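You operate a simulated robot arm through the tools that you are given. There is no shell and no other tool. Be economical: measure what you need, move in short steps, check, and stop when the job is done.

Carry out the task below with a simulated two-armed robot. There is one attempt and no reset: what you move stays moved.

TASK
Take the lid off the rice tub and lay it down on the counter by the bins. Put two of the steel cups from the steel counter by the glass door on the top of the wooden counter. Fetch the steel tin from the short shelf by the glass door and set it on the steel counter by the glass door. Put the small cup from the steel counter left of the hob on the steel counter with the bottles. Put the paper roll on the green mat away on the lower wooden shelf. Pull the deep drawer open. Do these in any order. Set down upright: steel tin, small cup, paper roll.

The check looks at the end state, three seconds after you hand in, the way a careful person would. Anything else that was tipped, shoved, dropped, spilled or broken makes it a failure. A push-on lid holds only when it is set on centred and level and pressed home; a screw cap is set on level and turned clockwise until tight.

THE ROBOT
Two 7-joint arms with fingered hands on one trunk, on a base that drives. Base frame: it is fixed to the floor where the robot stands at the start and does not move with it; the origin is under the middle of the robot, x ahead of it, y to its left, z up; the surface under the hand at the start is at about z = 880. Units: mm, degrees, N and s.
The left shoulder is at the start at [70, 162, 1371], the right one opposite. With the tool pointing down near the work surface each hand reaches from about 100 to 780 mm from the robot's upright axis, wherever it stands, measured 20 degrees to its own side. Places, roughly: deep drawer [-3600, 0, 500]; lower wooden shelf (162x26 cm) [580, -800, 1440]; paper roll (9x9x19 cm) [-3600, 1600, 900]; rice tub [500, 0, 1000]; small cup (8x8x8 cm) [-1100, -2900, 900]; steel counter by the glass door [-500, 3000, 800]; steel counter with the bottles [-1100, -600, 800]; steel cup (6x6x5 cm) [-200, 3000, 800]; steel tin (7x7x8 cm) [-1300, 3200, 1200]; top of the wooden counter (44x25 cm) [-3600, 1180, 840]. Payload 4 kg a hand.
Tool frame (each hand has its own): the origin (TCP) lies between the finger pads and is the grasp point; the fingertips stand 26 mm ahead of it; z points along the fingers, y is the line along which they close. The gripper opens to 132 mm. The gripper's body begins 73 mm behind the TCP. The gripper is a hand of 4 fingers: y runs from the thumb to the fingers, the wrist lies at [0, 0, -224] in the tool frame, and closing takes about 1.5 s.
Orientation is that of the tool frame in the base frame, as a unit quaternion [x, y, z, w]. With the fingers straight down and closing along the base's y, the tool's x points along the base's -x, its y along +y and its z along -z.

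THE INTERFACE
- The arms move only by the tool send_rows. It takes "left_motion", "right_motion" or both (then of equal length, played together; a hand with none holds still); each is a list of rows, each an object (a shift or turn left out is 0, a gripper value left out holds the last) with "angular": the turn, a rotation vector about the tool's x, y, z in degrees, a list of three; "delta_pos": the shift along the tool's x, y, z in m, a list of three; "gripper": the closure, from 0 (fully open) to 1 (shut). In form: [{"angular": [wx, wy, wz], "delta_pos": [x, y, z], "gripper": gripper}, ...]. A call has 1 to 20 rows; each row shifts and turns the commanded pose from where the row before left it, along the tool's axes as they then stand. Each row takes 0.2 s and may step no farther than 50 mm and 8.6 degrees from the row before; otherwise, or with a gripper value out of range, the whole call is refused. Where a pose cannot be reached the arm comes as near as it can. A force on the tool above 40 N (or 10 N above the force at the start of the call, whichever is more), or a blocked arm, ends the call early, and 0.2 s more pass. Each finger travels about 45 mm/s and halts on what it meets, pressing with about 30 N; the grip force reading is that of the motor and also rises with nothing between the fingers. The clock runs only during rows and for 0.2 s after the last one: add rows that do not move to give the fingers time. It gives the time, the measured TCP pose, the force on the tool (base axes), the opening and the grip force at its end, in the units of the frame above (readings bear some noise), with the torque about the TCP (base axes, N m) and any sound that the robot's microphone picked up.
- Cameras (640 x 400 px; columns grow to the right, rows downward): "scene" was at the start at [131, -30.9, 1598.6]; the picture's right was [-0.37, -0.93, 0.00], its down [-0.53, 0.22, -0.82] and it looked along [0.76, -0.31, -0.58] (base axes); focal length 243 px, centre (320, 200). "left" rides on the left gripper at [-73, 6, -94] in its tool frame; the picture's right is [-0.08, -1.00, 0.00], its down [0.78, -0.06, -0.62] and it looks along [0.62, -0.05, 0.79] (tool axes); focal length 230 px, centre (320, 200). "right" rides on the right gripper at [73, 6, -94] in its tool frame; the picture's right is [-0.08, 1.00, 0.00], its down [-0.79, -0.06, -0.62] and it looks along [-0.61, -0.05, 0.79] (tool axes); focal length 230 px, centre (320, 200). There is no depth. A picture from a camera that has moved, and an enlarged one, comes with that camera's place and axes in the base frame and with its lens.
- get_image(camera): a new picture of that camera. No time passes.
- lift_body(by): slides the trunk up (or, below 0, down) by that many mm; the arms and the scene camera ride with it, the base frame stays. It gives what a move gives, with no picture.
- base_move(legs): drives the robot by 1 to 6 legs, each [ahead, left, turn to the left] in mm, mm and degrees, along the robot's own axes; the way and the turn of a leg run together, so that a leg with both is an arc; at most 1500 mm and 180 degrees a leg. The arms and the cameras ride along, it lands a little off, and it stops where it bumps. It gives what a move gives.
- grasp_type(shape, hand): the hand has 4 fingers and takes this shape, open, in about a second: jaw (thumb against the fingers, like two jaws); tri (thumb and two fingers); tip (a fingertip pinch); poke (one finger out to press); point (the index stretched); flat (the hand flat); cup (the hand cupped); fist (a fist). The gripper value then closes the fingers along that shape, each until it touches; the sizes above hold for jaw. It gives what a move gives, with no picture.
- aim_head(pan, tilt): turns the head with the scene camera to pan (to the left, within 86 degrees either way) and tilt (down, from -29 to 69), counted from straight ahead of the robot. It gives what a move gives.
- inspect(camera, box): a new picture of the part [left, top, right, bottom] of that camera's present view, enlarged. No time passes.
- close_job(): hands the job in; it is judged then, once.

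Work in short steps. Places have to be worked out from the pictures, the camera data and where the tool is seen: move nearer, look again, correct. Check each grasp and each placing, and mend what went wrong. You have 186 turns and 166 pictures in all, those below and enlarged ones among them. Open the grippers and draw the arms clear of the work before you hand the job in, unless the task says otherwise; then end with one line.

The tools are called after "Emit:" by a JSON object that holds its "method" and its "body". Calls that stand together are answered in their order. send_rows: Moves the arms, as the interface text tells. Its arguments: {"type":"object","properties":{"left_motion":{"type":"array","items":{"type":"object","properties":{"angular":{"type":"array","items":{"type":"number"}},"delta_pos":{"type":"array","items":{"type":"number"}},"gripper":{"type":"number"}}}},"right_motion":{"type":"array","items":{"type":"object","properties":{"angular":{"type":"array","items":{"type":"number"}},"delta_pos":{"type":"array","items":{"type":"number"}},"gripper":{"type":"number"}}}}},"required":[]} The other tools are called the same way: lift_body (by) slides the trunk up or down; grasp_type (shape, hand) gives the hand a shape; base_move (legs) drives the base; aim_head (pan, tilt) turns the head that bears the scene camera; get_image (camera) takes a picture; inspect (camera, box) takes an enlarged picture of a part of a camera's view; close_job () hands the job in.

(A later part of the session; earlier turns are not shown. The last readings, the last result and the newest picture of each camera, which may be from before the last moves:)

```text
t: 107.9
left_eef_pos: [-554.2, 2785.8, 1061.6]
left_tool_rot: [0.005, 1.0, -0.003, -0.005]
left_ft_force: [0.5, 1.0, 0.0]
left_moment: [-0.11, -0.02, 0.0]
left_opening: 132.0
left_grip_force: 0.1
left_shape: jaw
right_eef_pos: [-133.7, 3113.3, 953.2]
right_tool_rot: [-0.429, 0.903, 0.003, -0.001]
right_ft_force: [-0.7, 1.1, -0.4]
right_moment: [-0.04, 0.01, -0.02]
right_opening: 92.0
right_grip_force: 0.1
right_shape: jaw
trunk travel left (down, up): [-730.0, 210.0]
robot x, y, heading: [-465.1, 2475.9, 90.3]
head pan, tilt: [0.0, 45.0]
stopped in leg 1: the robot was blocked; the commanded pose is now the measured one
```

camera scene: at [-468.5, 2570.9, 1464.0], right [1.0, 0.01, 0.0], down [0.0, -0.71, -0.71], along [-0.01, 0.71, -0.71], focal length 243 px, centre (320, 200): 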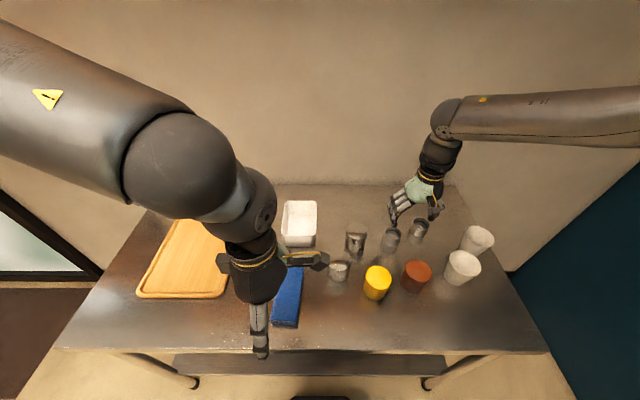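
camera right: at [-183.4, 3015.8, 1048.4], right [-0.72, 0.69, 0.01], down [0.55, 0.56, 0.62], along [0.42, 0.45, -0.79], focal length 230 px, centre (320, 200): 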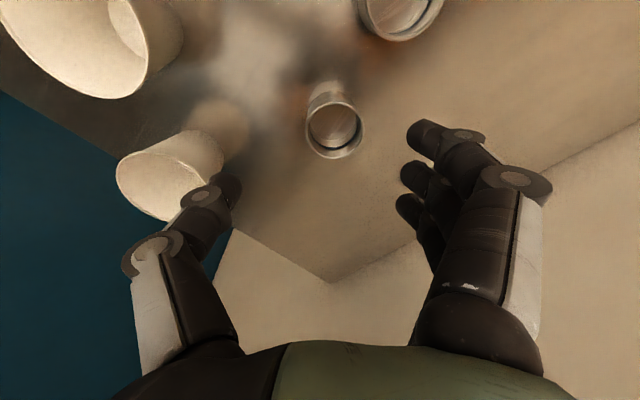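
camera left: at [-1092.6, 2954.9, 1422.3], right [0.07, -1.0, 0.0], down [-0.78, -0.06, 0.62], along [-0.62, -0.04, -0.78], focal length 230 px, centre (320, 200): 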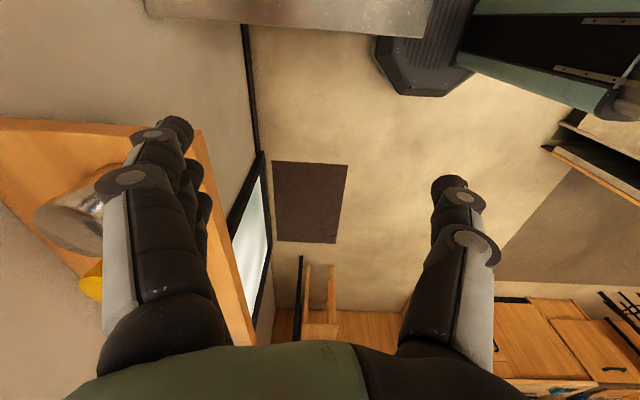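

It touched something at y≈2476; I back off 10 mm and check the counter.

Emit:
{"method": "base_move", "body": {"legs": [[-10, 0, 0]]}}

Emit:
{"method": "get_image", "body": {"camera": "scene"}}

Emit:
{"method": "get_image", "body": {"camera": "right"}}

```text
t: 108.6
left_eef_pos: [-553.8, 2772.1, 1062.4]
left_tool_rot: [0.006, 1.0, -0.001, -0.004]
left_ft_force: [-0.6, 0.6, -0.2]
left_moment: [-0.02, -0.01, -0.02]
left_opening: 131.9
left_grip_force: 0.2
left_shape: jaw
right_eef_pos: [-134.5, 3101.9, 954.4]
right_tool_rot: [-0.427, 0.904, 0.004, -0.001]
right_ft_force: [0.2, 0.0, 0.0]
right_moment: [-0.03, 0.02, 0.01]
right_opening: 92.1
right_grip_force: 0.1
right_shape: jaw
trunk travel left (down, up): [-730.0, 210.0]
robot x, y, heading: [-470.0, 2466.3, 90.3]
head pan, tilt: [0.0, 45.0]
```

```text
109 pictures are left
camera scene: at [-469.4, 2605.5, 1463.5], right [1.0, 0.01, 0.0], down [0.01, -0.71, -0.7], along [-0.01, 0.7, -0.71], focal length 243 px, centre (320, 200)
```

scene: 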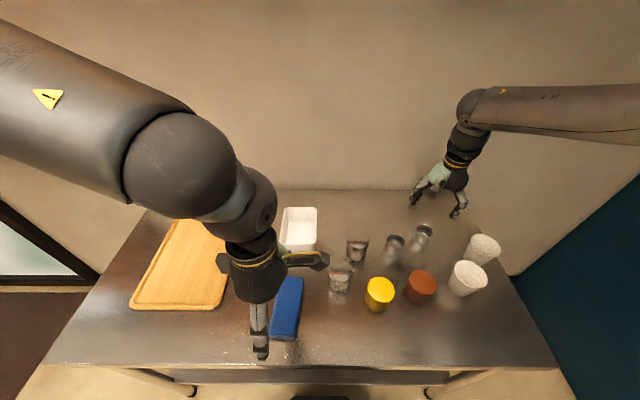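

```text
108 pictures are left
camera right: at [-183.1, 3049.4, 1047.4], right [-0.72, 0.69, 0.01], down [0.55, 0.56, 0.62], along [0.42, 0.45, -0.79], focal length 230 px, centre (320, 200)
```

right: 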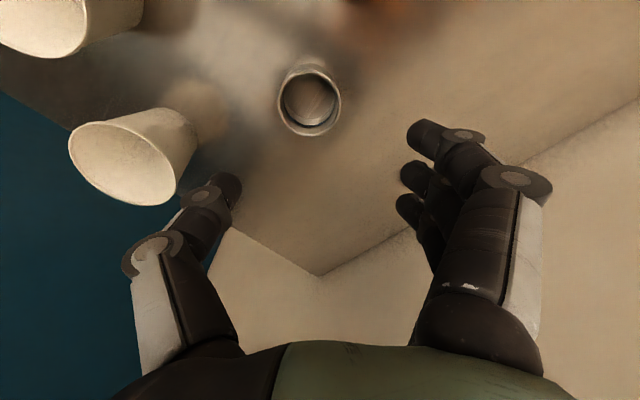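

All upright; cup2 at [-139,3087]. I centre over it and descend using the trunk in two stages.

Emit:
{"method": "send_rows", "body": {"right_motion": [{"delta_pos": [0.0145, -0.006, 0]}, {}]}}

Emit:
{"method": "lift_body", "body": {"by": -80}}

Emit:
{"method": "get_image", "body": {"camera": "right"}}

```text
t: 109.2
left_eef_pos: [-553.9, 2770.5, 1063.2]
left_tool_rot: [0.005, 1.0, 0.0, -0.004]
left_ft_force: [-0.8, -0.2, 0.2]
left_moment: [0.01, 0.01, 0.0]
left_opening: 131.7
left_grip_force: 0.1
left_shape: jaw
right_eef_pos: [-138.1, 3084.4, 955.7]
right_tool_rot: [-0.428, 0.904, 0.005, -0.001]
right_ft_force: [0.3, 0.2, 0.6]
right_moment: [0.0, -0.02, 0.0]
right_opening: 92.0
right_grip_force: 0.1
right_shape: jaw
trunk travel left (down, up): [-730.0, 210.0]
robot x, y, heading: [-466.4, 2464.4, 90.3]
head pan, tilt: [0.0, 45.0]
```

```text
t: 110.4
left_eef_pos: [-553.6, 2769.0, 984.9]
left_tool_rot: [0.005, 1.0, 0.0, -0.005]
left_ft_force: [0.0, -0.1, -0.3]
left_moment: [0.0, 0.0, -0.03]
left_opening: 132.0
left_grip_force: 0.0
left_shape: jaw
right_eef_pos: [-138.1, 3084.1, 877.1]
right_tool_rot: [-0.428, 0.904, 0.005, 0.0]
right_ft_force: [-0.7, -0.5, 0.0]
right_moment: [0.02, 0.03, 0.02]
right_opening: 91.7
right_grip_force: 0.0
right_shape: jaw
trunk travel left (down, up): [-650.0, 290.0]
robot x, y, heading: [-467.9, 2464.8, 90.7]
head pan, tilt: [0.0, 45.0]
```

```text
107 pictures are left
camera right: at [-187.7, 3032.2, 969.2], right [-0.72, 0.69, 0.01], down [0.55, 0.56, 0.62], along [0.42, 0.45, -0.78], focal length 230 px, centre (320, 200)
```

right: 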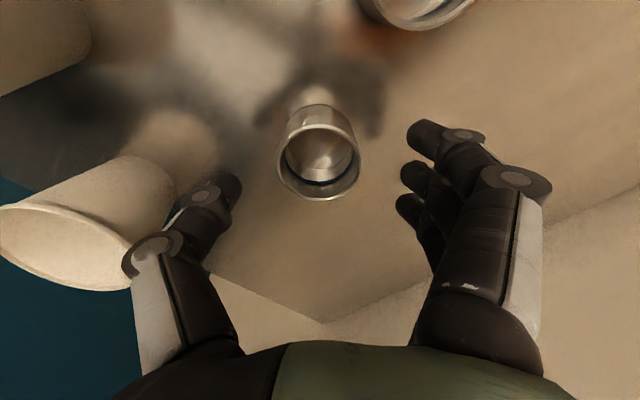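

Aligned; the white cup clears the thumb by ~25 mm. I descend 50 mm and close.

Emit:
{"method": "lift_body", "body": {"by": -50}}

Emit:
{"method": "send_rows", "body": {"right_motion": [{"gripper": 0.4}, {"gripper": 0.55}, {"gripper": 0.7}, {"gripper": 0.85}, {"gripper": 1.0}, {}, {}, {}]}}

Emit:
{"method": "get_image", "body": {"camera": "right"}}

```text
t: 111.3
left_eef_pos: [-553.6, 2768.4, 934.1]
left_tool_rot: [0.005, 1.0, 0.0, -0.005]
left_ft_force: [-0.2, -0.4, -0.2]
left_moment: [-0.01, 0.0, 0.0]
left_opening: 132.1
left_grip_force: 0.1
left_shape: jaw
right_eef_pos: [-139.5, 3084.3, 826.9]
right_tool_rot: [-0.428, 0.904, 0.006, 0.0]
right_ft_force: [0.0, -0.4, 0.2]
right_moment: [0.01, 0.01, 0.01]
right_opening: 92.2
right_grip_force: 0.1
right_shape: jaw
trunk travel left (down, up): [-600.0, 340.0]
robot x, y, heading: [-471.3, 2469.2, 90.3]
head pan, tilt: [0.0, 45.0]
```

```text
t: 113.1
left_eef_pos: [-554.4, 2769.9, 934.3]
left_tool_rot: [0.006, 1.0, 0.0, -0.004]
left_ft_force: [-0.1, -0.1, 0.0]
left_moment: [0.04, 0.03, 0.02]
left_opening: 132.0
left_grip_force: 0.0
left_shape: jaw
right_eef_pos: [-138.0, 3084.3, 827.4]
right_tool_rot: [-0.428, 0.904, 0.007, 0.0]
right_ft_force: [1.5, 0.8, 4.7]
right_moment: [0.14, -0.01, -0.01]
right_opening: 39.4
right_grip_force: 30.2
right_shape: jaw
trunk travel left (down, up): [-600.0, 340.0]
robot x, y, heading: [-471.7, 2464.7, 90.1]
head pan, tilt: [0.0, 45.0]
```

```text
106 pictures are left
camera right: at [-187.8, 3032.2, 919.5], right [-0.72, 0.69, 0.01], down [0.55, 0.56, 0.62], along [0.42, 0.45, -0.78], focal length 230 px, centre (320, 200)
```

right: 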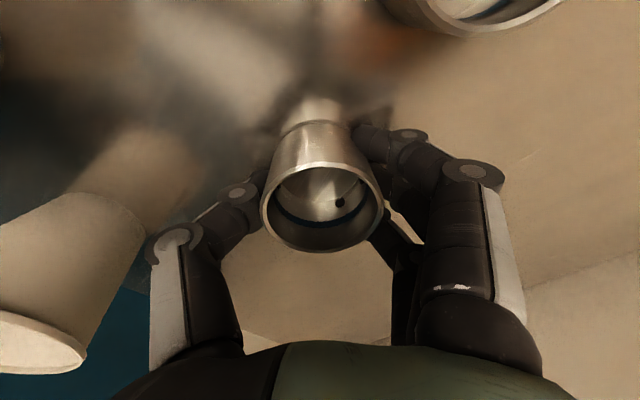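

Cup2 gripped. I lift with the trunk, then move the left hand toward the left cup and look.

Emit:
{"method": "lift_body", "body": {"by": 130}}

Emit:
{"method": "send_rows", "body": {"left_motion": [{"delta_pos": [0.025, 0.035, 0]}, {"delta_pos": [0.025, 0.035, 0]}, {"delta_pos": [0.025, 0.035, 0]}, {"delta_pos": [0.025, 0.035, 0.01]}, {"delta_pos": [0.0, 0.045, 0.02]}, {}]}}

Emit:
{"method": "get_image", "body": {"camera": "left"}}

Emit:
{"method": "get_image", "body": {"camera": "scene"}}

```text
t: 114.7
left_eef_pos: [-553.3, 2771.2, 1063.9]
left_tool_rot: [0.006, 1.0, 0.0, -0.004]
left_ft_force: [0.0, -0.5, -0.7]
left_moment: [0.05, 0.0, -0.02]
left_opening: 131.9
left_grip_force: 0.1
left_shape: jaw
right_eef_pos: [-138.9, 3084.3, 956.0]
right_tool_rot: [-0.428, 0.904, 0.006, 0.0]
right_ft_force: [-0.1, -0.3, -1.4]
right_moment: [-0.01, -0.04, 0.03]
right_opening: 38.9
right_grip_force: 30.2
right_shape: jaw
trunk travel left (down, up): [-730.0, 210.0]
robot x, y, heading: [-467.8, 2467.5, 90.7]
head pan, tilt: [0.0, 45.0]
```

```text
t: 116.1
left_eef_pos: [-590.1, 2910.0, 1036.9]
left_tool_rot: [0.005, 1.0, 0.002, -0.005]
left_ft_force: [0.1, 0.1, 0.2]
left_moment: [0.04, 0.01, 0.01]
left_opening: 131.6
left_grip_force: 0.0
left_shape: jaw
left hand out of reach, approached as far as the arm can: row 3, 4, 5
right_eef_pos: [-136.3, 3081.9, 957.2]
right_tool_rot: [-0.428, 0.904, 0.006, -0.001]
right_ft_force: [-0.4, -0.1, -0.6]
right_moment: [0.03, 0.02, -0.03]
right_opening: 39.1
right_grip_force: 29.8
right_shape: jaw
trunk travel left (down, up): [-730.0, 210.0]
robot x, y, heading: [-465.0, 2467.5, 90.3]
head pan, tilt: [0.0, 45.0]
```

```text
105 pictures are left
camera left: at [-514.2, 2916.3, 1129.7], right [0.07, -1.0, 0.0], down [-0.78, -0.06, 0.62], along [-0.62, -0.04, -0.78], focal length 230 px, centre (320, 200)
```

left: 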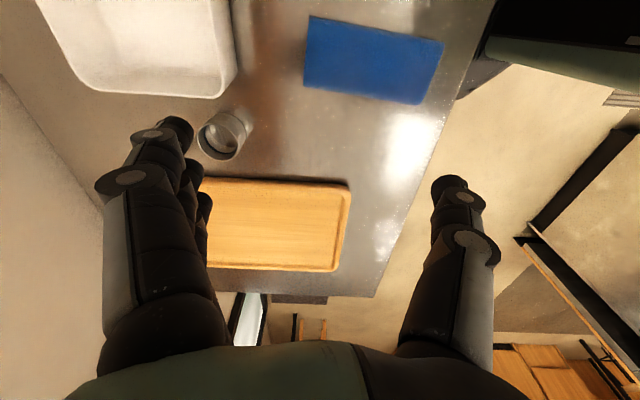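

```text
104 pictures are left
camera scene: at [-467.4, 2598.5, 1464.3], right [1.0, 0.01, 0.0], down [0.0, -0.71, -0.71], along [-0.01, 0.71, -0.71], focal length 243 px, centre (320, 200)
```

scene: 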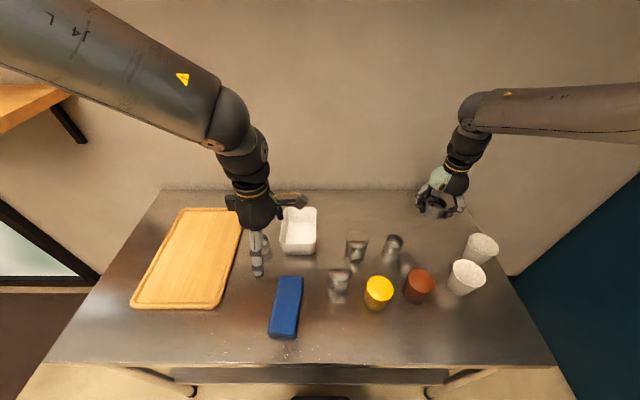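

Left cup at about [-646,3040]. I turn the left hand back 48° (diagonal grasp clears the tub corner) and lower the trunk a little, then approach.

Emit:
{"method": "lift_body", "body": {"by": -60}}

Emit:
{"method": "send_rows", "body": {"left_motion": [{"angular": [0, 0, -8]}, {"angular": [0, 0, -8]}, {"angular": [0, 0, -8]}, {"angular": [0, 0, -8]}, {"angular": [0, 0, -8]}, {"angular": [0, 0, -8]}, {"delta_pos": [-0.015, 0.032, 0]}, {"delta_pos": [-0.015, 0.032, 0]}, {"delta_pos": [-0.015, 0.032, 0]}, {"delta_pos": [-0.014, 0.032, 0]}, {}]}}

Emit:
{"method": "get_image", "body": {"camera": "left"}}

```text
t: 117.1
left_eef_pos: [-590.1, 2911.1, 975.4]
left_tool_rot: [0.004, 1.0, 0.001, -0.005]
left_ft_force: [0.1, 0.3, -0.7]
left_moment: [-0.04, 0.0, 0.0]
left_opening: 132.0
left_grip_force: 0.2
left_shape: jaw
right_eef_pos: [-137.2, 3083.7, 896.3]
right_tool_rot: [-0.428, 0.904, 0.007, 0.0]
right_ft_force: [-0.7, -0.2, 0.1]
right_moment: [0.04, 0.01, 0.01]
right_opening: 39.1
right_grip_force: 29.5
right_shape: jaw
trunk travel left (down, up): [-670.0, 270.0]
robot x, y, heading: [-469.9, 2470.1, 90.5]
head pan, tilt: [0.0, 45.0]
```

```text
t: 119.5
left_eef_pos: [-644.6, 3039.9, 975.4]
left_tool_rot: [-0.403, 0.915, 0.003, -0.004]
left_ft_force: [0.2, -1.1, 0.4]
left_moment: [0.02, 0.01, -0.01]
left_opening: 131.7
left_grip_force: 0.2
left_shape: jaw
right_eef_pos: [-138.1, 3084.6, 898.8]
right_tool_rot: [-0.428, 0.904, 0.006, 0.0]
right_ft_force: [0.1, 0.1, -1.2]
right_moment: [0.0, -0.03, 0.0]
right_opening: 39.2
right_grip_force: 29.8
right_shape: jaw
trunk travel left (down, up): [-670.0, 270.0]
robot x, y, heading: [-469.7, 2467.8, 90.6]
head pan, tilt: [0.0, 45.0]
```

```text
103 pictures are left
camera left: at [-598.4, 3099.2, 1069.0], right [0.79, -0.62, -0.01], down [-0.48, -0.62, 0.62], along [-0.39, -0.48, -0.78], focal length 230 px, centre (320, 200)
```

left: 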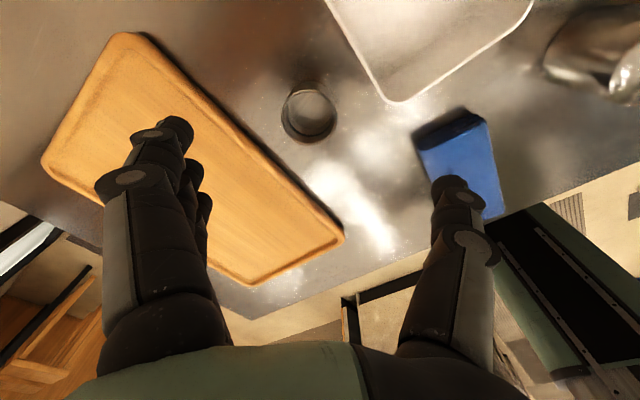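

Rim at [-656,3049]. I centre the left hand, narrow the opening, and raise/retract the right hand so the trunk can come down.

Emit:
{"method": "send_rows", "body": {"left_motion": [{"delta_pos": [0.001, 0.014, 0], "gripper": 0.3}, {}, {}, {}, {}], "right_motion": [{"delta_pos": [0, 0, -0.045]}, {"delta_pos": [0.029, -0.024, -0.03]}, {"delta_pos": [0.029, -0.024, -0.03]}, {"delta_pos": [0.029, -0.024, -0.03]}, {"delta_pos": [0.029, -0.024, -0.02]}]}}

Emit:
{"method": "lift_body", "body": {"by": -100}}

Emit:
{"method": "get_image", "body": {"camera": "left"}}

```text
t: 120.7
left_eef_pos: [-656.8, 3048.2, 976.7]
left_tool_rot: [-0.404, 0.915, 0.004, -0.004]
left_ft_force: [0.0, -0.8, 0.1]
left_moment: [0.0, 0.0, 0.01]
left_opening: 92.6
left_grip_force: 0.1
left_shape: jaw
right_eef_pos: [-136.7, 2928.3, 1052.6]
right_tool_rot: [-0.428, 0.904, 0.007, 0.0]
right_ft_force: [-0.3, 0.3, -0.8]
right_moment: [0.05, 0.05, 0.02]
right_opening: 38.9
right_grip_force: 30.0
right_shape: jaw
trunk travel left (down, up): [-670.0, 270.0]
robot x, y, heading: [-471.9, 2471.7, 90.2]
head pan, tilt: [0.0, 45.0]
```

```text
t: 122.0
left_eef_pos: [-656.0, 3050.4, 876.5]
left_tool_rot: [-0.402, 0.916, 0.002, -0.004]
left_ft_force: [0.3, 0.0, 0.1]
left_moment: [-0.01, 0.01, 0.02]
left_opening: 92.9
left_grip_force: 0.1
left_shape: jaw
right_eef_pos: [-137.5, 2929.9, 952.0]
right_tool_rot: [-0.428, 0.904, 0.006, 0.001]
right_ft_force: [1.0, -0.3, -1.0]
right_moment: [0.01, -0.02, -0.01]
right_opening: 38.9
right_grip_force: 30.0
right_shape: jaw
trunk travel left (down, up): [-570.0, 370.0]
robot x, y, heading: [-470.4, 2471.1, 90.5]
head pan, tilt: [0.0, 45.0]
```

```text
102 pictures are left
camera left: at [-609.9, 3108.9, 969.3], right [0.79, -0.62, -0.01], down [-0.48, -0.62, 0.62], along [-0.39, -0.48, -0.78], focal length 230 px, centre (320, 200)
```

left: 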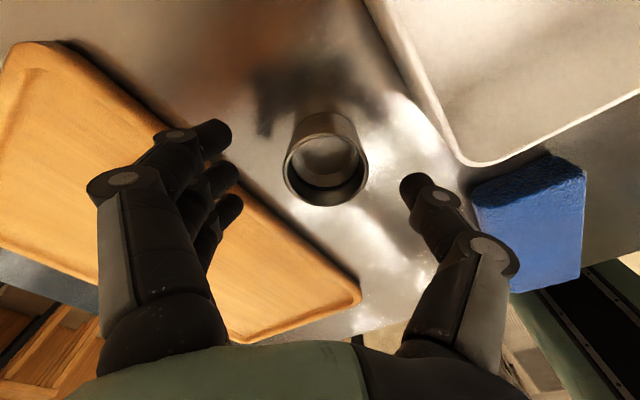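

Aligned, clearance to board and tub fine. I lower 50 mm and close.

Emit:
{"method": "lift_body", "body": {"by": -50}}

Emit:
{"method": "send_rows", "body": {"left_motion": [{"gripper": 0.4}, {"gripper": 0.55}, {"gripper": 0.7}, {"gripper": 0.85}, {"gripper": 1.0}, {}, {}, {}]}}

Emit:
{"method": "get_image", "body": {"camera": "left"}}

```text
t: 123.0
left_eef_pos: [-657.4, 3048.9, 827.0]
left_tool_rot: [-0.403, 0.915, 0.004, -0.003]
left_ft_force: [-0.9, 0.2, 2.1]
left_moment: [0.02, 0.04, 0.0]
left_opening: 92.5
left_grip_force: 0.0
left_shape: jaw
right_eef_pos: [-138.2, 2931.2, 903.5]
right_tool_rot: [-0.429, 0.903, 0.007, 0.001]
right_ft_force: [-3.0, -2.1, 20.5]
right_moment: [-0.58, -0.48, -0.12]
right_opening: 39.0
right_grip_force: 29.7
right_shape: jaw
trunk travel left (down, up): [-520.0, 420.0]
robot x, y, heading: [-469.1, 2469.9, 90.7]
head pan, tilt: [0.0, 45.0]
```

```text
t: 124.8
left_eef_pos: [-657.7, 3048.7, 825.8]
left_tool_rot: [-0.402, 0.915, 0.004, -0.002]
left_ft_force: [0.7, 1.4, 4.4]
left_moment: [0.18, 0.14, -0.05]
left_opening: 41.4
left_grip_force: 29.8
left_shape: jaw
right_eef_pos: [-138.1, 2929.4, 904.2]
right_tool_rot: [-0.429, 0.903, 0.008, 0.001]
right_ft_force: [-2.5, -2.2, 24.5]
right_moment: [-0.56, -0.52, -0.09]
right_opening: 39.2
right_grip_force: 29.7
right_shape: jaw
trunk travel left (down, up): [-520.0, 420.0]
robot x, y, heading: [-469.4, 2471.0, 90.3]
head pan, tilt: [0.0, 45.0]
```

```text
101 pictures are left
camera left: at [-611.3, 3107.3, 920.6], right [0.79, -0.62, -0.01], down [-0.48, -0.62, 0.62], along [-0.39, -0.48, -0.79], focal length 230 px, centre (320, 200)
```

left: 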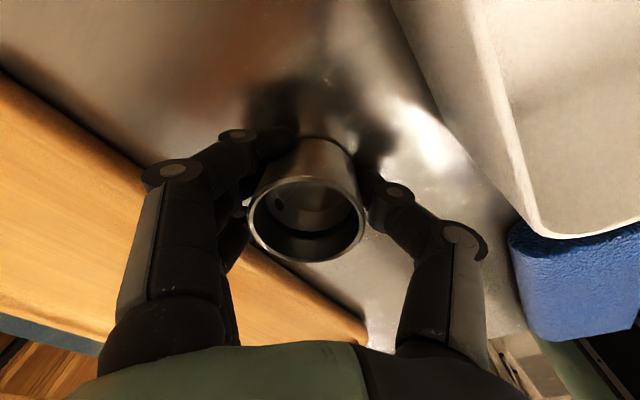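

The right hand pressed on something (24 N, probably the red cup). I raise it straight away and look.

Emit:
{"method": "send_rows", "body": {"right_motion": [{"delta_pos": [0, 0, -0.01]}, {"delta_pos": [0, 0, -0.03]}, {"delta_pos": [0, 0, -0.04]}, {}]}}

Emit:
{"method": "lift_body", "body": {"by": 120}}

Emit:
{"method": "get_image", "body": {"camera": "scene"}}

Emit:
{"method": "get_image", "body": {"camera": "right"}}

```text
t: 125.8
left_eef_pos: [-656.0, 3049.5, 826.3]
left_tool_rot: [-0.404, 0.915, 0.004, -0.004]
left_ft_force: [-1.8, 0.6, 12.5]
left_moment: [0.17, 0.31, -0.01]
left_opening: 41.4
left_grip_force: 29.7
left_shape: jaw
right_eef_pos: [-135.0, 2928.8, 982.8]
right_tool_rot: [-0.428, 0.904, 0.007, 0.0]
right_ft_force: [0.0, -0.3, -0.7]
right_moment: [0.0, -0.01, -0.01]
right_opening: 38.5
right_grip_force: 30.0
right_shape: jaw
trunk travel left (down, up): [-520.0, 420.0]
robot x, y, heading: [-467.6, 2465.9, 90.3]
head pan, tilt: [0.0, 45.0]
```

```text
t: 127.3
left_eef_pos: [-656.3, 3050.3, 945.8]
left_tool_rot: [-0.403, 0.915, 0.002, -0.004]
left_ft_force: [-0.2, -0.5, 0.0]
left_moment: [0.0, 0.01, 0.01]
left_opening: 41.3
left_grip_force: 30.2
left_shape: jaw
right_eef_pos: [-135.9, 2930.2, 1102.2]
right_tool_rot: [-0.428, 0.904, 0.005, -0.001]
right_ft_force: [0.0, 0.3, -0.9]
right_moment: [0.0, -0.01, 0.01]
right_opening: 38.6
right_grip_force: 30.4
right_shape: jaw
trunk travel left (down, up): [-640.0, 300.0]
robot x, y, heading: [-466.9, 2466.5, 90.5]
head pan, tilt: [0.0, 45.0]
```

```text
100 pictures are left
camera scene: at [-469.6, 2601.7, 1373.9], right [1.0, 0.01, 0.0], down [0.01, -0.71, -0.71], along [-0.01, 0.71, -0.71], focal length 243 px, centre (320, 200)
```

scene: 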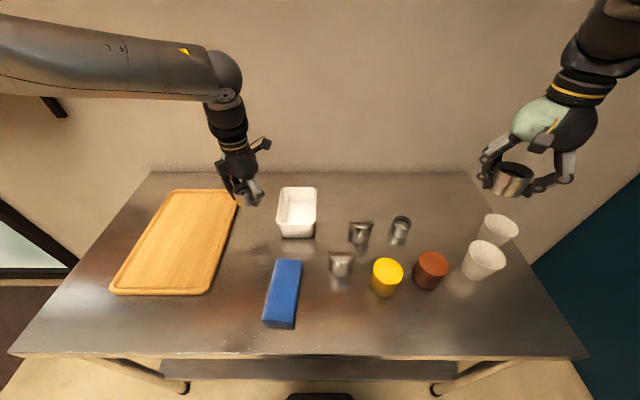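

```text
99 pictures are left
camera right: at [-185.2, 2878.4, 1195.0], right [-0.72, 0.69, 0.01], down [0.55, 0.56, 0.62], along [0.42, 0.45, -0.79], focal length 230 px, centre (320, 200)
```

right: 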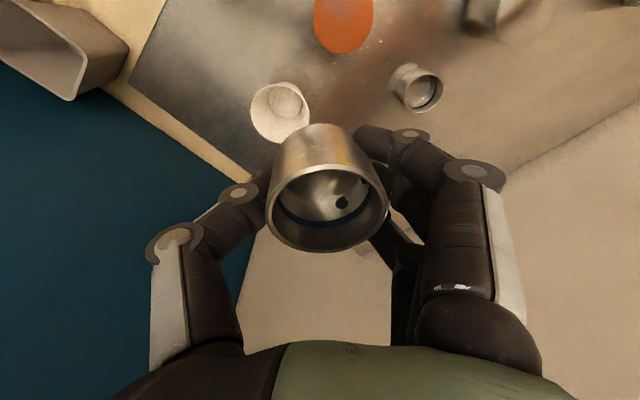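

Everything stands. I zoom to see whether the front white cup shifted.

Emit:
{"method": "inspect", "body": {"camera": "scene", "box": [320, 190, 560, 340]}}

```text
2.67 times, centred on (440, 265) of scene
camera zoom: at [-469.6, 2601.7, 1373.9], right [1.0, 0.01, 0.0], down [0.01, -0.71, -0.71], along [-0.01, 0.71, -0.71], focal length 648 px, centre (0, 27)
```

zoom: 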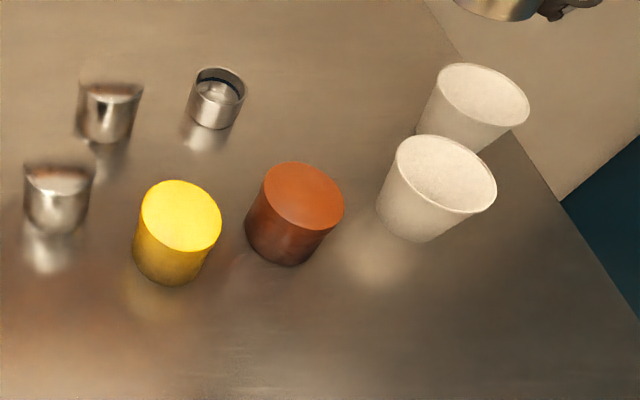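

The white cup is where it was within error. Both cups in hand; I raise, back off, turn toward −x and drive toward the wooden counter side.

Emit:
{"method": "lift_body", "body": {"by": 80}}

Emit:
{"method": "base_move", "body": {"legs": [[-390, 0, 0], [0, 0, 89.5], [1300, 0, 0]]}}

Emit:
{"method": "aim_head", "body": {"pan": 25, "tilt": 20}}

Emit:
{"method": "get_image", "body": {"camera": "scene"}}

```text
t: 128.4
left_eef_pos: [-657.0, 3051.0, 1026.1]
left_tool_rot: [-0.403, 0.915, 0.003, -0.004]
left_ft_force: [-0.6, 0.1, -0.6]
left_moment: [-0.01, -0.03, 0.0]
left_opening: 41.2
left_grip_force: 29.8
left_shape: jaw
right_eef_pos: [-135.5, 2930.5, 1181.9]
right_tool_rot: [-0.429, 0.903, 0.005, -0.001]
right_ft_force: [0.9, 0.6, 0.0]
right_moment: [0.02, -0.02, 0.0]
right_opening: 38.6
right_grip_force: 30.2
right_shape: jaw
trunk travel left (down, up): [-720.0, 220.0]
robot x, y, heading: [-463.9, 2468.5, 90.4]
head pan, tilt: [0.0, 45.0]
```

```text
t: 140.8
left_eef_pos: [-2357.5, 1893.3, 1026.2]
left_tool_rot: [0.931, -0.366, 0.001, 0.005]
left_ft_force: [-1.6, 0.7, -1.4]
left_moment: [0.02, 0.02, 0.01]
left_opening: 40.8
left_grip_force: 30.0
left_shape: jaw
right_eef_pos: [-2234.7, 2413.6, 1182.9]
right_tool_rot: [0.94, -0.34, -0.004, 0.004]
right_ft_force: [0.2, -1.1, -0.6]
right_moment: [0.0, -0.04, 0.01]
right_opening: 38.6
right_grip_force: 29.6
right_shape: jaw
trunk travel left (down, up): [-720.0, 220.0]
robot x, y, heading: [-1772.9, 2076.1, -179.9]
head pan, tilt: [0.0, 45.0]
```

```text
t: 141.7
left_eef_pos: [-2358.7, 1895.5, 1024.7]
left_tool_rot: [0.931, -0.365, 0.001, 0.005]
left_ft_force: [0.6, 0.8, -1.5]
left_moment: [0.03, -0.03, -0.02]
left_opening: 41.2
left_grip_force: 30.1
left_shape: jaw
right_eef_pos: [-2234.2, 2413.5, 1182.1]
right_tool_rot: [0.94, -0.34, -0.004, 0.004]
right_ft_force: [-0.3, 0.7, -0.3]
right_moment: [0.0, -0.01, -0.03]
right_opening: 38.6
right_grip_force: 30.8
right_shape: jaw
trunk travel left (down, up): [-720.0, 220.0]
robot x, y, heading: [-1777.5, 2079.3, -180.0]
head pan, tilt: [25.0, 20.0]
```

```text
97 pictures are left
camera scene: at [-1910.0, 2041.6, 1492.6], right [-0.42, 0.91, 0.0], down [0.31, 0.14, -0.94], along [-0.85, -0.4, -0.34], focal length 243 px, centre (320, 200)
```

scene: 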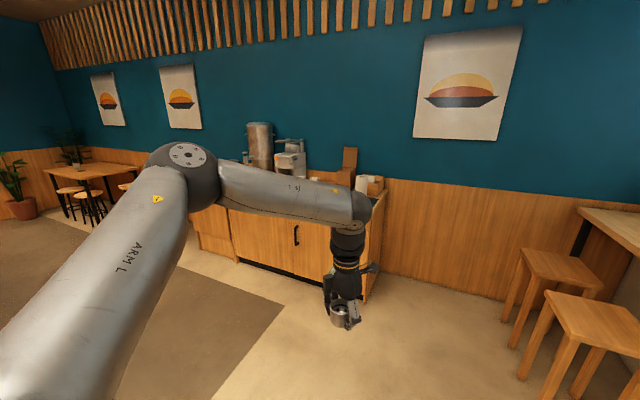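

The wooden cabinet front is at about x≈−3540. I drive toward [-2850,1430] and look again.

Emit:
{"method": "base_move", "body": {"legs": [[600, 200, 0], [480, 430, 0]]}}

Emit:
{"method": "aim_head", "body": {"pan": 0, "tilt": 35}}

Emit:
{"method": "get_image", "body": {"camera": "scene"}}

```text
t: 148.4
left_eef_pos: [-3425.7, 1252.5, 1025.7]
left_tool_rot: [0.933, -0.36, 0.001, 0.005]
left_ft_force: [-0.4, 0.0, -0.7]
left_moment: [-0.01, 0.02, 0.03]
left_opening: 40.8
left_grip_force: 29.9
left_shape: jaw
right_eef_pos: [-3309.6, 1775.2, 1182.7]
right_tool_rot: [0.943, -0.333, -0.005, 0.005]
right_ft_force: [-0.2, -0.5, -0.8]
right_moment: [0.01, 0.02, 0.01]
right_opening: 38.3
right_grip_force: 30.2
right_shape: jaw
trunk travel left (down, up): [-720.0, 220.0]
robot x, y, heading: [-2845.4, 1442.8, -179.2]
head pan, tilt: [25.0, 20.0]
```

```text
t: 149.3
left_eef_pos: [-3426.3, 1252.4, 1025.5]
left_tool_rot: [0.933, -0.359, 0.001, 0.005]
left_ft_force: [-1.0, -0.4, -1.7]
left_moment: [-0.01, 0.0, 0.0]
left_opening: 41.0
left_grip_force: 29.9
left_shape: jaw
right_eef_pos: [-3309.7, 1774.4, 1182.8]
right_tool_rot: [0.943, -0.333, -0.004, 0.004]
right_ft_force: [0.8, -0.1, -0.3]
right_moment: [0.01, -0.01, -0.02]
right_opening: 38.2
right_grip_force: 29.7
right_shape: jaw
trunk travel left (down, up): [-720.0, 220.0]
robot x, y, heading: [-2844.9, 1445.0, -179.6]
head pan, tilt: [0.0, 35.0]
```

```text
96 pictures are left
camera scene: at [-2984.4, 1445.2, 1468.9], right [-0.02, 1.0, 0.0], down [0.57, 0.01, -0.82], along [-0.82, -0.01, -0.57], focal length 243 px, centre (320, 200)
```

scene: 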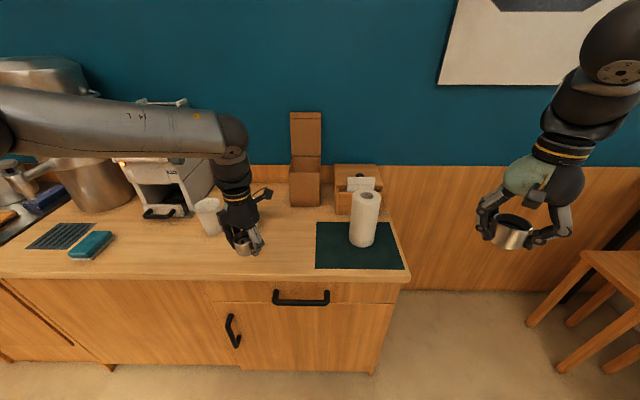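

Free wood between the white cup (y≈1000) and the mat (y>1430). I drive 150 ahead and 90 left so the left hand is over ≈[-3576,1160], then look.

Emit:
{"method": "base_move", "body": {"legs": [[150, 90, 0]]}}

Emit:
{"method": "lift_body", "body": {"by": -90}}

Emit:
{"method": "get_image", "body": {"camera": "left"}}

Emit:
{"method": "get_image", "body": {"camera": "scene"}}

```text
t: 150.8
left_eef_pos: [-3569.6, 1163.4, 1026.8]
left_tool_rot: [0.933, -0.36, 0.0, 0.006]
left_ft_force: [0.8, -0.1, -0.5]
left_moment: [-0.01, 0.02, 0.01]
left_opening: 40.8
left_grip_force: 30.1
left_shape: jaw
right_eef_pos: [-3452.3, 1684.1, 1182.7]
right_tool_rot: [0.943, -0.333, -0.005, 0.006]
right_ft_force: [0.3, 0.0, -1.7]
right_moment: [0.01, 0.0, 0.01]
right_opening: 38.8
right_grip_force: 29.9
right_shape: jaw
trunk travel left (down, up): [-720.0, 220.0]
robot x, y, heading: [-2987.7, 1354.9, -179.2]
head pan, tilt: [0.0, 35.0]
```

```text
t: 152.1
left_eef_pos: [-3570.2, 1161.0, 936.1]
left_tool_rot: [0.933, -0.359, 0.001, 0.004]
left_ft_force: [-0.5, 0.7, -0.2]
left_moment: [-0.03, -0.01, -0.02]
left_opening: 41.0
left_grip_force: 29.9
left_shape: jaw
right_eef_pos: [-3453.3, 1681.8, 1093.1]
right_tool_rot: [0.943, -0.334, -0.004, 0.004]
right_ft_force: [-0.1, -0.5, -0.8]
right_moment: [0.01, 0.0, -0.01]
right_opening: 38.5
right_grip_force: 30.6
right_shape: jaw
trunk travel left (down, up): [-630.0, 310.0]
robot x, y, heading: [-2990.2, 1354.2, -179.5]
head pan, tilt: [0.0, 35.0]
```

```text
95 pictures are left
camera left: at [-3628.4, 1208.7, 1029.3], right [0.61, 0.79, -0.01], down [0.62, -0.48, 0.62], along [0.49, -0.38, -0.78], focal length 230 px, centre (320, 200)
```

left: 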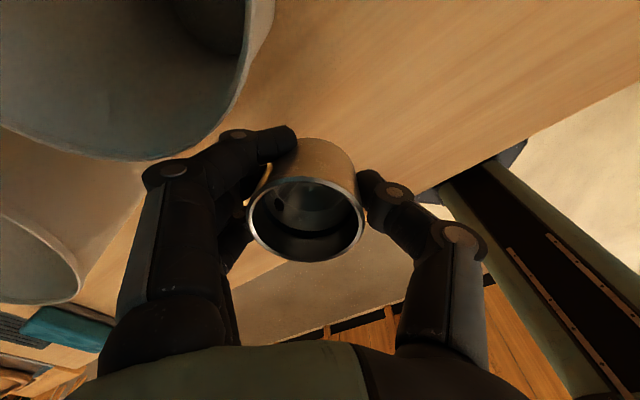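

```text
94 pictures are left
camera scene: at [-3129.2, 1353.4, 1378.8], right [-0.01, 1.0, 0.0], down [0.57, 0.01, -0.82], along [-0.82, -0.01, -0.57], focal length 243 px, centre (320, 200)
```

scene: 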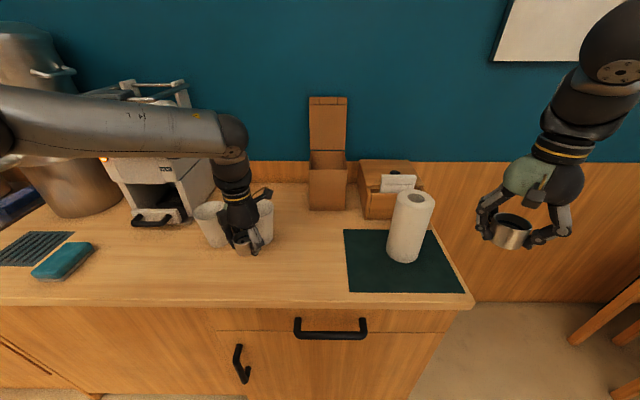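

Two white cups stand behind the hand, so I shift 40 mm back and 40 mm right before lowering.

Emit:
{"method": "base_move", "body": {"legs": [[-42, -40, 0]]}}

Emit:
{"method": "lift_body", "body": {"by": -40}}

Emit:
{"method": "inspect", "body": {"camera": "scene", "box": [160, 150, 400, 310]}}

```text
t: 153.0
left_eef_pos: [-3532.4, 1198.8, 934.4]
left_tool_rot: [0.933, -0.359, 0.002, 0.003]
left_ft_force: [0.5, 0.4, -0.9]
left_moment: [0.05, -0.01, 0.0]
left_opening: 40.9
left_grip_force: 29.4
left_shape: jaw
right_eef_pos: [-3413.9, 1719.9, 1092.9]
right_tool_rot: [0.943, -0.333, -0.004, 0.004]
right_ft_force: [0.1, -0.1, -0.5]
right_moment: [-0.03, -0.01, -0.02]
right_opening: 38.6
right_grip_force: 29.8
right_shape: jaw
trunk travel left (down, up): [-630.0, 310.0]
robot x, y, heading: [-2948.9, 1394.4, -179.3]
head pan, tilt: [0.0, 35.0]
```

```text
t: 153.8
left_eef_pos: [-3529.4, 1199.9, 896.4]
left_tool_rot: [0.934, -0.358, 0.002, 0.005]
left_ft_force: [-0.3, 0.5, -0.8]
left_moment: [0.03, 0.05, 0.0]
left_opening: 41.1
left_grip_force: 30.1
left_shape: jaw
right_eef_pos: [-3413.5, 1721.7, 1052.4]
right_tool_rot: [0.943, -0.333, -0.004, 0.004]
right_ft_force: [-0.3, -0.2, -0.3]
right_moment: [0.01, 0.0, -0.01]
right_opening: 38.6
right_grip_force: 29.6
right_shape: jaw
trunk travel left (down, up): [-590.0, 350.0]
robot x, y, heading: [-2950.9, 1389.1, -179.3]
head pan, tilt: [0.0, 35.0]
```

```text
2.50 times, centred on (280, 230) of scene
camera zoom: at [-3088.5, 1392.7, 1338.9], right [-0.01, 1.0, 0.0], down [0.57, 0.01, -0.82], along [-0.82, -0.01, -0.57], focal length 608 px, centre (420, 125)
```

zoom: 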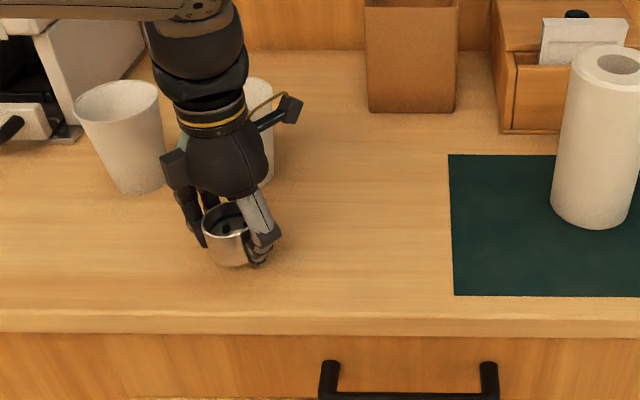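

Close to the surface; I lower in small rows until contact.

Emit:
{"method": "send_rows", "body": {"left_motion": [{"delta_pos": [0, 0, 0.004]}, {"delta_pos": [0, 0, 0.004]}, {}]}}

Emit:
{"method": "send_rows", "body": {"left_motion": [{"delta_pos": [0, 0, 0.003]}, {"delta_pos": [0, 0, 0.003]}, {}]}}

Emit:
{"method": "inspect", "body": {"camera": "scene", "box": [200, 200, 300, 270]}}

```text
t: 154.6
left_eef_pos: [-3530.7, 1199.1, 887.8]
left_tool_rot: [0.933, -0.359, 0.001, 0.006]
left_ft_force: [-0.4, 0.3, -0.7]
left_moment: [0.0, 0.03, 0.05]
left_opening: 40.9
left_grip_force: 29.9
left_shape: jaw
right_eef_pos: [-3414.1, 1721.7, 1053.4]
right_tool_rot: [0.943, -0.332, -0.004, 0.005]
right_ft_force: [0.5, 0.2, -0.8]
right_moment: [0.02, 0.04, 0.02]
right_opening: 38.6
right_grip_force: 29.8
right_shape: jaw
trunk travel left (down, up): [-590.0, 350.0]
robot x, y, heading: [-2948.9, 1389.7, -179.2]
head pan, tilt: [0.0, 35.0]
```

```text
t: 155.4
left_eef_pos: [-3530.0, 1199.8, 881.9]
left_tool_rot: [0.934, -0.359, 0.001, 0.006]
left_ft_force: [0.8, -0.2, -0.8]
left_moment: [-0.01, 0.01, 0.01]
left_opening: 40.9
left_grip_force: 30.3
left_shape: jaw
right_eef_pos: [-3414.1, 1720.7, 1052.7]
right_tool_rot: [0.943, -0.333, -0.004, 0.005]
right_ft_force: [-0.8, 0.5, -1.1]
right_moment: [-0.03, 0.02, 0.04]
right_opening: 38.6
right_grip_force: 30.2
right_shape: jaw
trunk travel left (down, up): [-590.0, 350.0]
robot x, y, heading: [-2945.5, 1391.5, -178.9]
head pan, tilt: [0.0, 35.0]
```

```text
5.71 times, centred on (250, 235) of scene
camera zoom: at [-3088.8, 1392.6, 1338.8], right [-0.01, 1.0, 0.0], down [0.57, 0.01, -0.82], along [-0.82, -0.01, -0.57], focal length 1388 px, centre (720, 0)
```

zoom: 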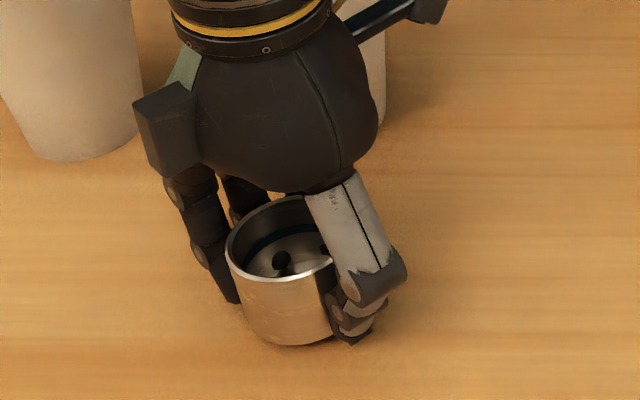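

Still no contact; continue.

Emit:
{"method": "send_rows", "body": {"left_motion": [{"delta_pos": [0, 0, 0.003]}, {"delta_pos": [0, 0, 0.003]}, {"delta_pos": [0, 0, 0.003]}, {}]}}

Emit:
{"method": "send_rows", "body": {"left_motion": [{"delta_pos": [0, 0, 0.003]}, {"delta_pos": [0, 0, 0.002]}, {}]}}

```text
t: 156.4
left_eef_pos: [-3529.4, 1200.4, 876.2]
left_tool_rot: [0.934, -0.358, -0.004, 0.006]
left_ft_force: [-1.0, -6.2, 32.8]
left_moment: [-0.67, 0.22, 0.07]
left_opening: 41.7
left_grip_force: 30.1
left_shape: jaw
right_eef_pos: [-3410.4, 1721.3, 1054.0]
right_tool_rot: [0.943, -0.333, -0.006, 0.005]
right_ft_force: [-0.5, -0.1, -1.1]
right_moment: [-0.01, 0.01, -0.03]
right_opening: 38.6
right_grip_force: 30.3
right_shape: jaw
trunk travel left (down, up): [-590.0, 350.0]
robot x, y, heading: [-2953.5, 1395.1, -179.1]
head pan, tilt: [0.0, 35.0]
```

```text
t: 156.8
left_eef_pos: [-3532.0, 1200.2, 877.7]
left_tool_rot: [0.933, -0.359, -0.005, 0.006]
left_ft_force: [6.6, -1.6, 22.3]
left_moment: [-0.09, -0.17, 0.11]
left_opening: 41.4
left_grip_force: 29.9
left_shape: jaw
right_eef_pos: [-3412.5, 1721.4, 1053.7]
right_tool_rot: [0.943, -0.333, -0.004, 0.005]
right_ft_force: [0.0, -0.1, -0.6]
right_moment: [-0.02, -0.03, 0.02]
right_opening: 38.7
right_grip_force: 29.9
right_shape: jaw
trunk travel left (down, up): [-590.0, 350.0]
robot x, y, heading: [-2950.6, 1394.2, -179.2]
head pan, tilt: [0.0, 35.0]
stopped in row 1 (left hand): the force on the tool passed its limit at 46 N (the readings are from after the stop); the commanded pose is now the measured one
```

In contact at TCP z≈877. I ease up 2 mm, release, and rise by the trunk.

Emit:
{"method": "send_rows", "body": {"left_motion": [{"delta_pos": [0, 0, -0.002]}, {"gripper": 0.5}, {"gripper": 0.4}, {"gripper": 0.3}, {}, {}, {}]}}

Emit:
{"method": "lift_body", "body": {"by": 110}}

Emit:
{"method": "get_image", "body": {"camera": "left"}}

Emit:
{"method": "get_image", "body": {"camera": "scene"}}

```text
t: 158.4
left_eef_pos: [-3532.0, 1199.5, 876.4]
left_tool_rot: [0.934, -0.358, -0.004, 0.006]
left_ft_force: [-8.1, -5.4, 24.9]
left_moment: [0.66, -0.57, 0.07]
left_opening: 90.8
left_grip_force: 0.0
left_shape: jaw
right_eef_pos: [-3412.7, 1721.4, 1054.0]
right_tool_rot: [0.943, -0.332, -0.005, 0.005]
right_ft_force: [0.8, 0.3, -1.2]
right_moment: [0.02, -0.01, -0.01]
right_opening: 38.4
right_grip_force: 29.3
right_shape: jaw
trunk travel left (down, up): [-590.0, 350.0]
robot x, y, heading: [-2951.9, 1393.1, -179.1]
head pan, tilt: [0.0, 35.0]
```

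```text
t: 159.8
left_eef_pos: [-3532.1, 1199.7, 985.7]
left_tool_rot: [0.933, -0.359, -0.001, 0.006]
left_ft_force: [-0.1, 0.4, 0.1]
left_moment: [0.01, -0.01, 0.01]
left_opening: 92.0
left_grip_force: 0.0
left_shape: jaw
right_eef_pos: [-3414.0, 1720.7, 1163.4]
right_tool_rot: [0.943, -0.334, -0.004, 0.005]
right_ft_force: [0.0, -0.3, -1.3]
right_moment: [0.01, 0.04, 0.01]
right_opening: 38.5
right_grip_force: 30.1
right_shape: jaw
trunk travel left (down, up): [-700.0, 240.0]
robot x, y, heading: [-2951.2, 1395.0, -179.0]
head pan, tilt: [0.0, 35.0]
```

```text
91 pictures are left
camera left: at [-3589.1, 1246.5, 1078.6], right [0.61, 0.79, -0.01], down [0.63, -0.47, 0.62], along [0.48, -0.38, -0.79], focal length 230 px, centre (320, 200)
```

left: 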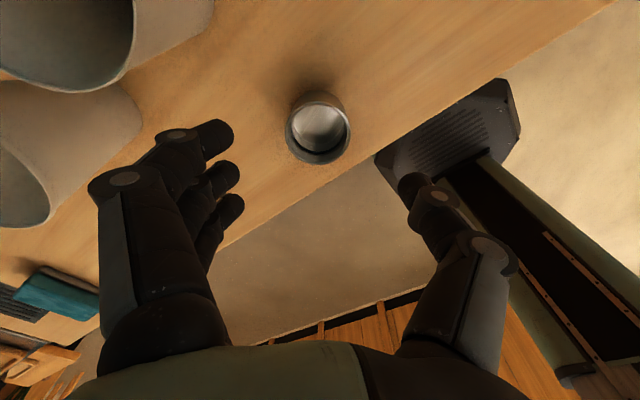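

```text
90 pictures are left
camera scene: at [-3089.2, 1392.6, 1448.7], right [-0.01, 1.0, 0.0], down [0.57, 0.01, -0.82], along [-0.82, -0.01, -0.57], focal length 243 px, centre (320, 200)
```

scene: 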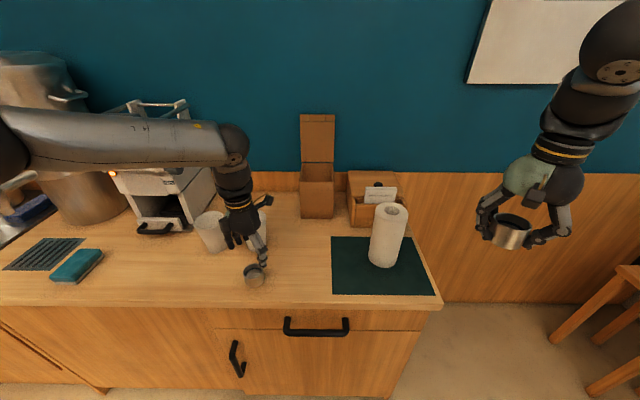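

Cup 1 stands on the wood. I retract the left arm, then shift the base so the right hand is over [-3540,1340].

Emit:
{"method": "send_rows", "body": {"left_motion": [{"delta_pos": [0.03, -0.027, -0.01]}, {"delta_pos": [0.03, -0.027, -0.01]}, {"delta_pos": [0.03, -0.027, -0.01]}, {"delta_pos": [0.03, -0.027, -0.01]}, {"delta_pos": [0.03, -0.027, -0.01]}, {"delta_pos": [0.03, -0.027, -0.01]}, {"delta_pos": [0.03, -0.027, -0.01]}, {}]}}

Emit:
{"method": "base_move", "body": {"legs": [[0, 378, 0], [115, 0, 0]]}}

Emit:
{"method": "get_image", "body": {"camera": "right"}}

Emit:
{"method": "get_image", "body": {"camera": "scene"}}

```text
t: 161.6
left_eef_pos: [-3288.5, 1199.2, 1042.3]
left_tool_rot: [0.933, -0.359, -0.003, 0.006]
left_ft_force: [-0.4, 0.3, 0.4]
left_moment: [0.01, 0.02, 0.05]
left_opening: 92.0
left_grip_force: 0.1
left_shape: jaw
left hand out of reach, approached as far as the arm can: row 7
right_eef_pos: [-3414.0, 1721.4, 1162.9]
right_tool_rot: [0.943, -0.333, -0.003, 0.005]
right_ft_force: [0.1, 0.3, -0.3]
right_moment: [-0.02, -0.01, 0.0]
right_opening: 38.5
right_grip_force: 30.1
right_shape: jaw
trunk travel left (down, up): [-700.0, 240.0]
robot x, y, heading: [-2947.9, 1392.8, -179.4]
head pan, tilt: [0.0, 35.0]
```

```text
t: 164.8
left_eef_pos: [-3397.5, 828.7, 1041.8]
left_tool_rot: [0.934, -0.358, -0.002, 0.006]
left_ft_force: [-1.3, 0.1, 0.6]
left_moment: [0.0, -0.01, -0.01]
left_opening: 92.1
left_grip_force: 0.0
left_shape: jaw
right_eef_pos: [-3523.7, 1349.6, 1162.8]
right_tool_rot: [0.944, -0.331, -0.004, 0.006]
right_ft_force: [-0.1, 0.0, -1.0]
right_moment: [0.01, 0.0, -0.02]
right_opening: 38.5
right_grip_force: 29.8
right_shape: jaw
trunk travel left (down, up): [-700.0, 240.0]
robot x, y, heading: [-3060.0, 1024.2, -178.9]
head pan, tilt: [0.0, 35.0]
```

```text
89 pictures are left
camera right: at [-3468.2, 1302.5, 1255.9], right [-0.68, -0.73, 0.01], down [-0.57, 0.54, 0.62], along [-0.46, 0.42, -0.78], focal length 230 px, centre (320, 200)
```

right: 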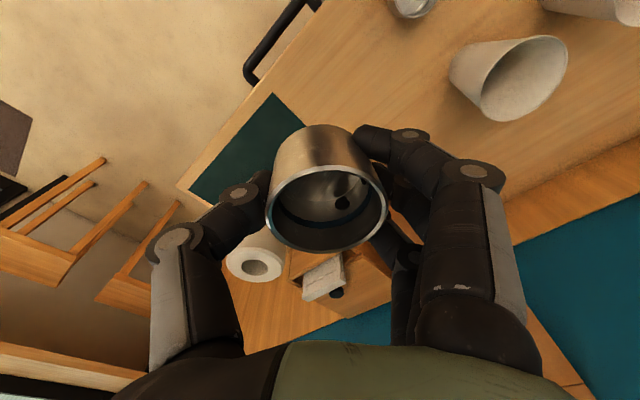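

```text
88 pictures are left
camera scene: at [-3196.9, 1022.4, 1449.0], right [-0.02, 1.0, 0.0], down [0.57, 0.01, -0.82], along [-0.82, -0.01, -0.57], focal length 243 px, centre (320, 200)
```

scene: 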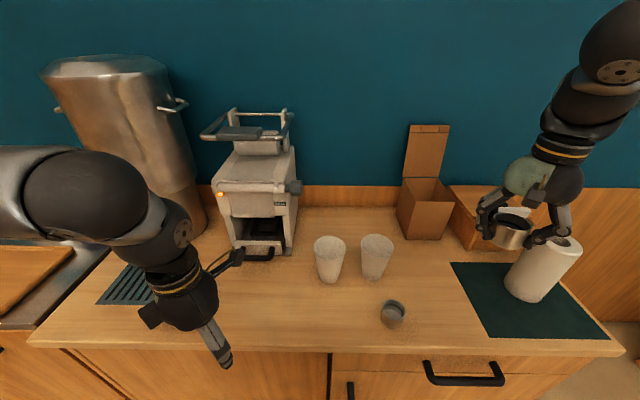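

Right hand is over free wood at [-3524,1350]. I lower it with the arm to ~12 mm above the surface.

Emit:
{"method": "send_rows", "body": {"right_motion": [{"delta_pos": [0, 0, 0.045]}, {"delta_pos": [0, 0, 0.045]}, {"delta_pos": [0, 0, 0.045]}, {"delta_pos": [0, 0, 0.045]}, {"delta_pos": [0, 0, 0.045]}, {"delta_pos": [0, 0, 0.045]}, {}]}}

Emit:
{"method": "inspect", "body": {"camera": "scene", "box": [370, 180, 610, 340]}}

```text
t: 166.4
left_eef_pos: [-3397.3, 829.8, 1041.0]
left_tool_rot: [0.934, -0.357, -0.003, 0.005]
left_ft_force: [0.3, 0.6, 0.4]
left_moment: [0.02, 0.02, -0.02]
left_opening: 92.2
left_grip_force: 0.0
left_shape: jaw
right_eef_pos: [-3528.1, 1348.7, 892.8]
right_tool_rot: [0.943, -0.332, -0.005, 0.005]
right_ft_force: [0.1, 0.7, -1.1]
right_moment: [-0.01, -0.02, -0.01]
right_opening: 38.2
right_grip_force: 30.0
right_shape: jaw
trunk travel left (down, up): [-700.0, 240.0]
robot x, y, heading: [-3056.6, 1025.3, -178.8]
head pan, tilt: [0.0, 35.0]
```

```text
2.50 times, centred on (490, 260) of scene
camera zoom: at [-3197.1, 1022.6, 1449.0], right [-0.02, 1.0, 0.0], down [0.57, 0.01, -0.82], along [-0.82, -0.01, -0.57], focal length 608 px, centre (-105, 50)
```

zoom: 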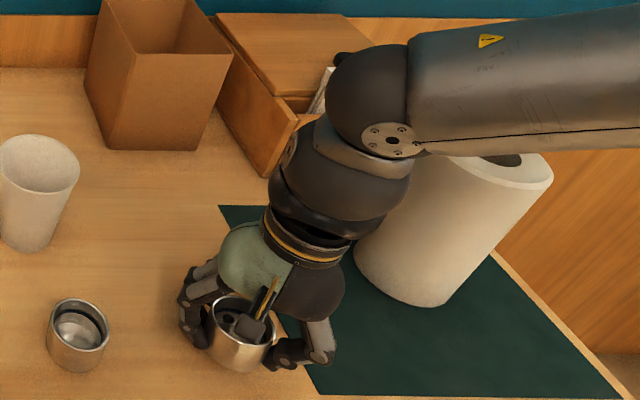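

Clear. I lower the last ~14 mm carefully.

Emit:
{"method": "send_rows", "body": {"right_motion": [{"delta_pos": [0, 0, 0.005]}, {"delta_pos": [0, 0, 0.004]}, {"delta_pos": [0, 0, 0.003]}, {}]}}

Emit:
{"method": "send_rows", "body": {"right_motion": [{"delta_pos": [0, 0, 0.002]}, {}]}}

```text
t: 167.4
left_eef_pos: [-3398.1, 830.5, 1043.3]
left_tool_rot: [0.934, -0.357, -0.002, 0.006]
left_ft_force: [-0.4, -0.1, 0.2]
left_moment: [0.01, -0.01, -0.01]
left_opening: 92.2
left_grip_force: 0.0
left_shape: jaw
right_eef_pos: [-3527.4, 1347.9, 880.9]
right_tool_rot: [0.943, -0.332, -0.004, 0.005]
right_ft_force: [0.5, -0.2, -0.7]
right_moment: [-0.01, 0.02, 0.04]
right_opening: 38.6
right_grip_force: 29.9
right_shape: jaw
trunk travel left (down, up): [-700.0, 240.0]
robot x, y, heading: [-3054.3, 1022.1, -179.0]
head pan, tilt: [0.0, 35.0]
```

```text
t: 168.0
left_eef_pos: [-3398.3, 829.9, 1042.7]
left_tool_rot: [0.934, -0.357, -0.003, 0.005]
left_ft_force: [-0.2, -0.1, 0.3]
left_moment: [-0.02, 0.01, 0.02]
left_opening: 92.0
left_grip_force: 0.1
left_shape: jaw
right_eef_pos: [-3528.1, 1348.5, 878.0]
right_tool_rot: [0.943, -0.331, -0.004, 0.005]
right_ft_force: [0.1, -0.6, -0.6]
right_moment: [0.0, 0.0, 0.0]
right_opening: 38.5
right_grip_force: 30.3
right_shape: jaw
trunk travel left (down, up): [-700.0, 240.0]
robot x, y, heading: [-3059.3, 1021.7, -178.8]
head pan, tilt: [0.0, 35.0]
```

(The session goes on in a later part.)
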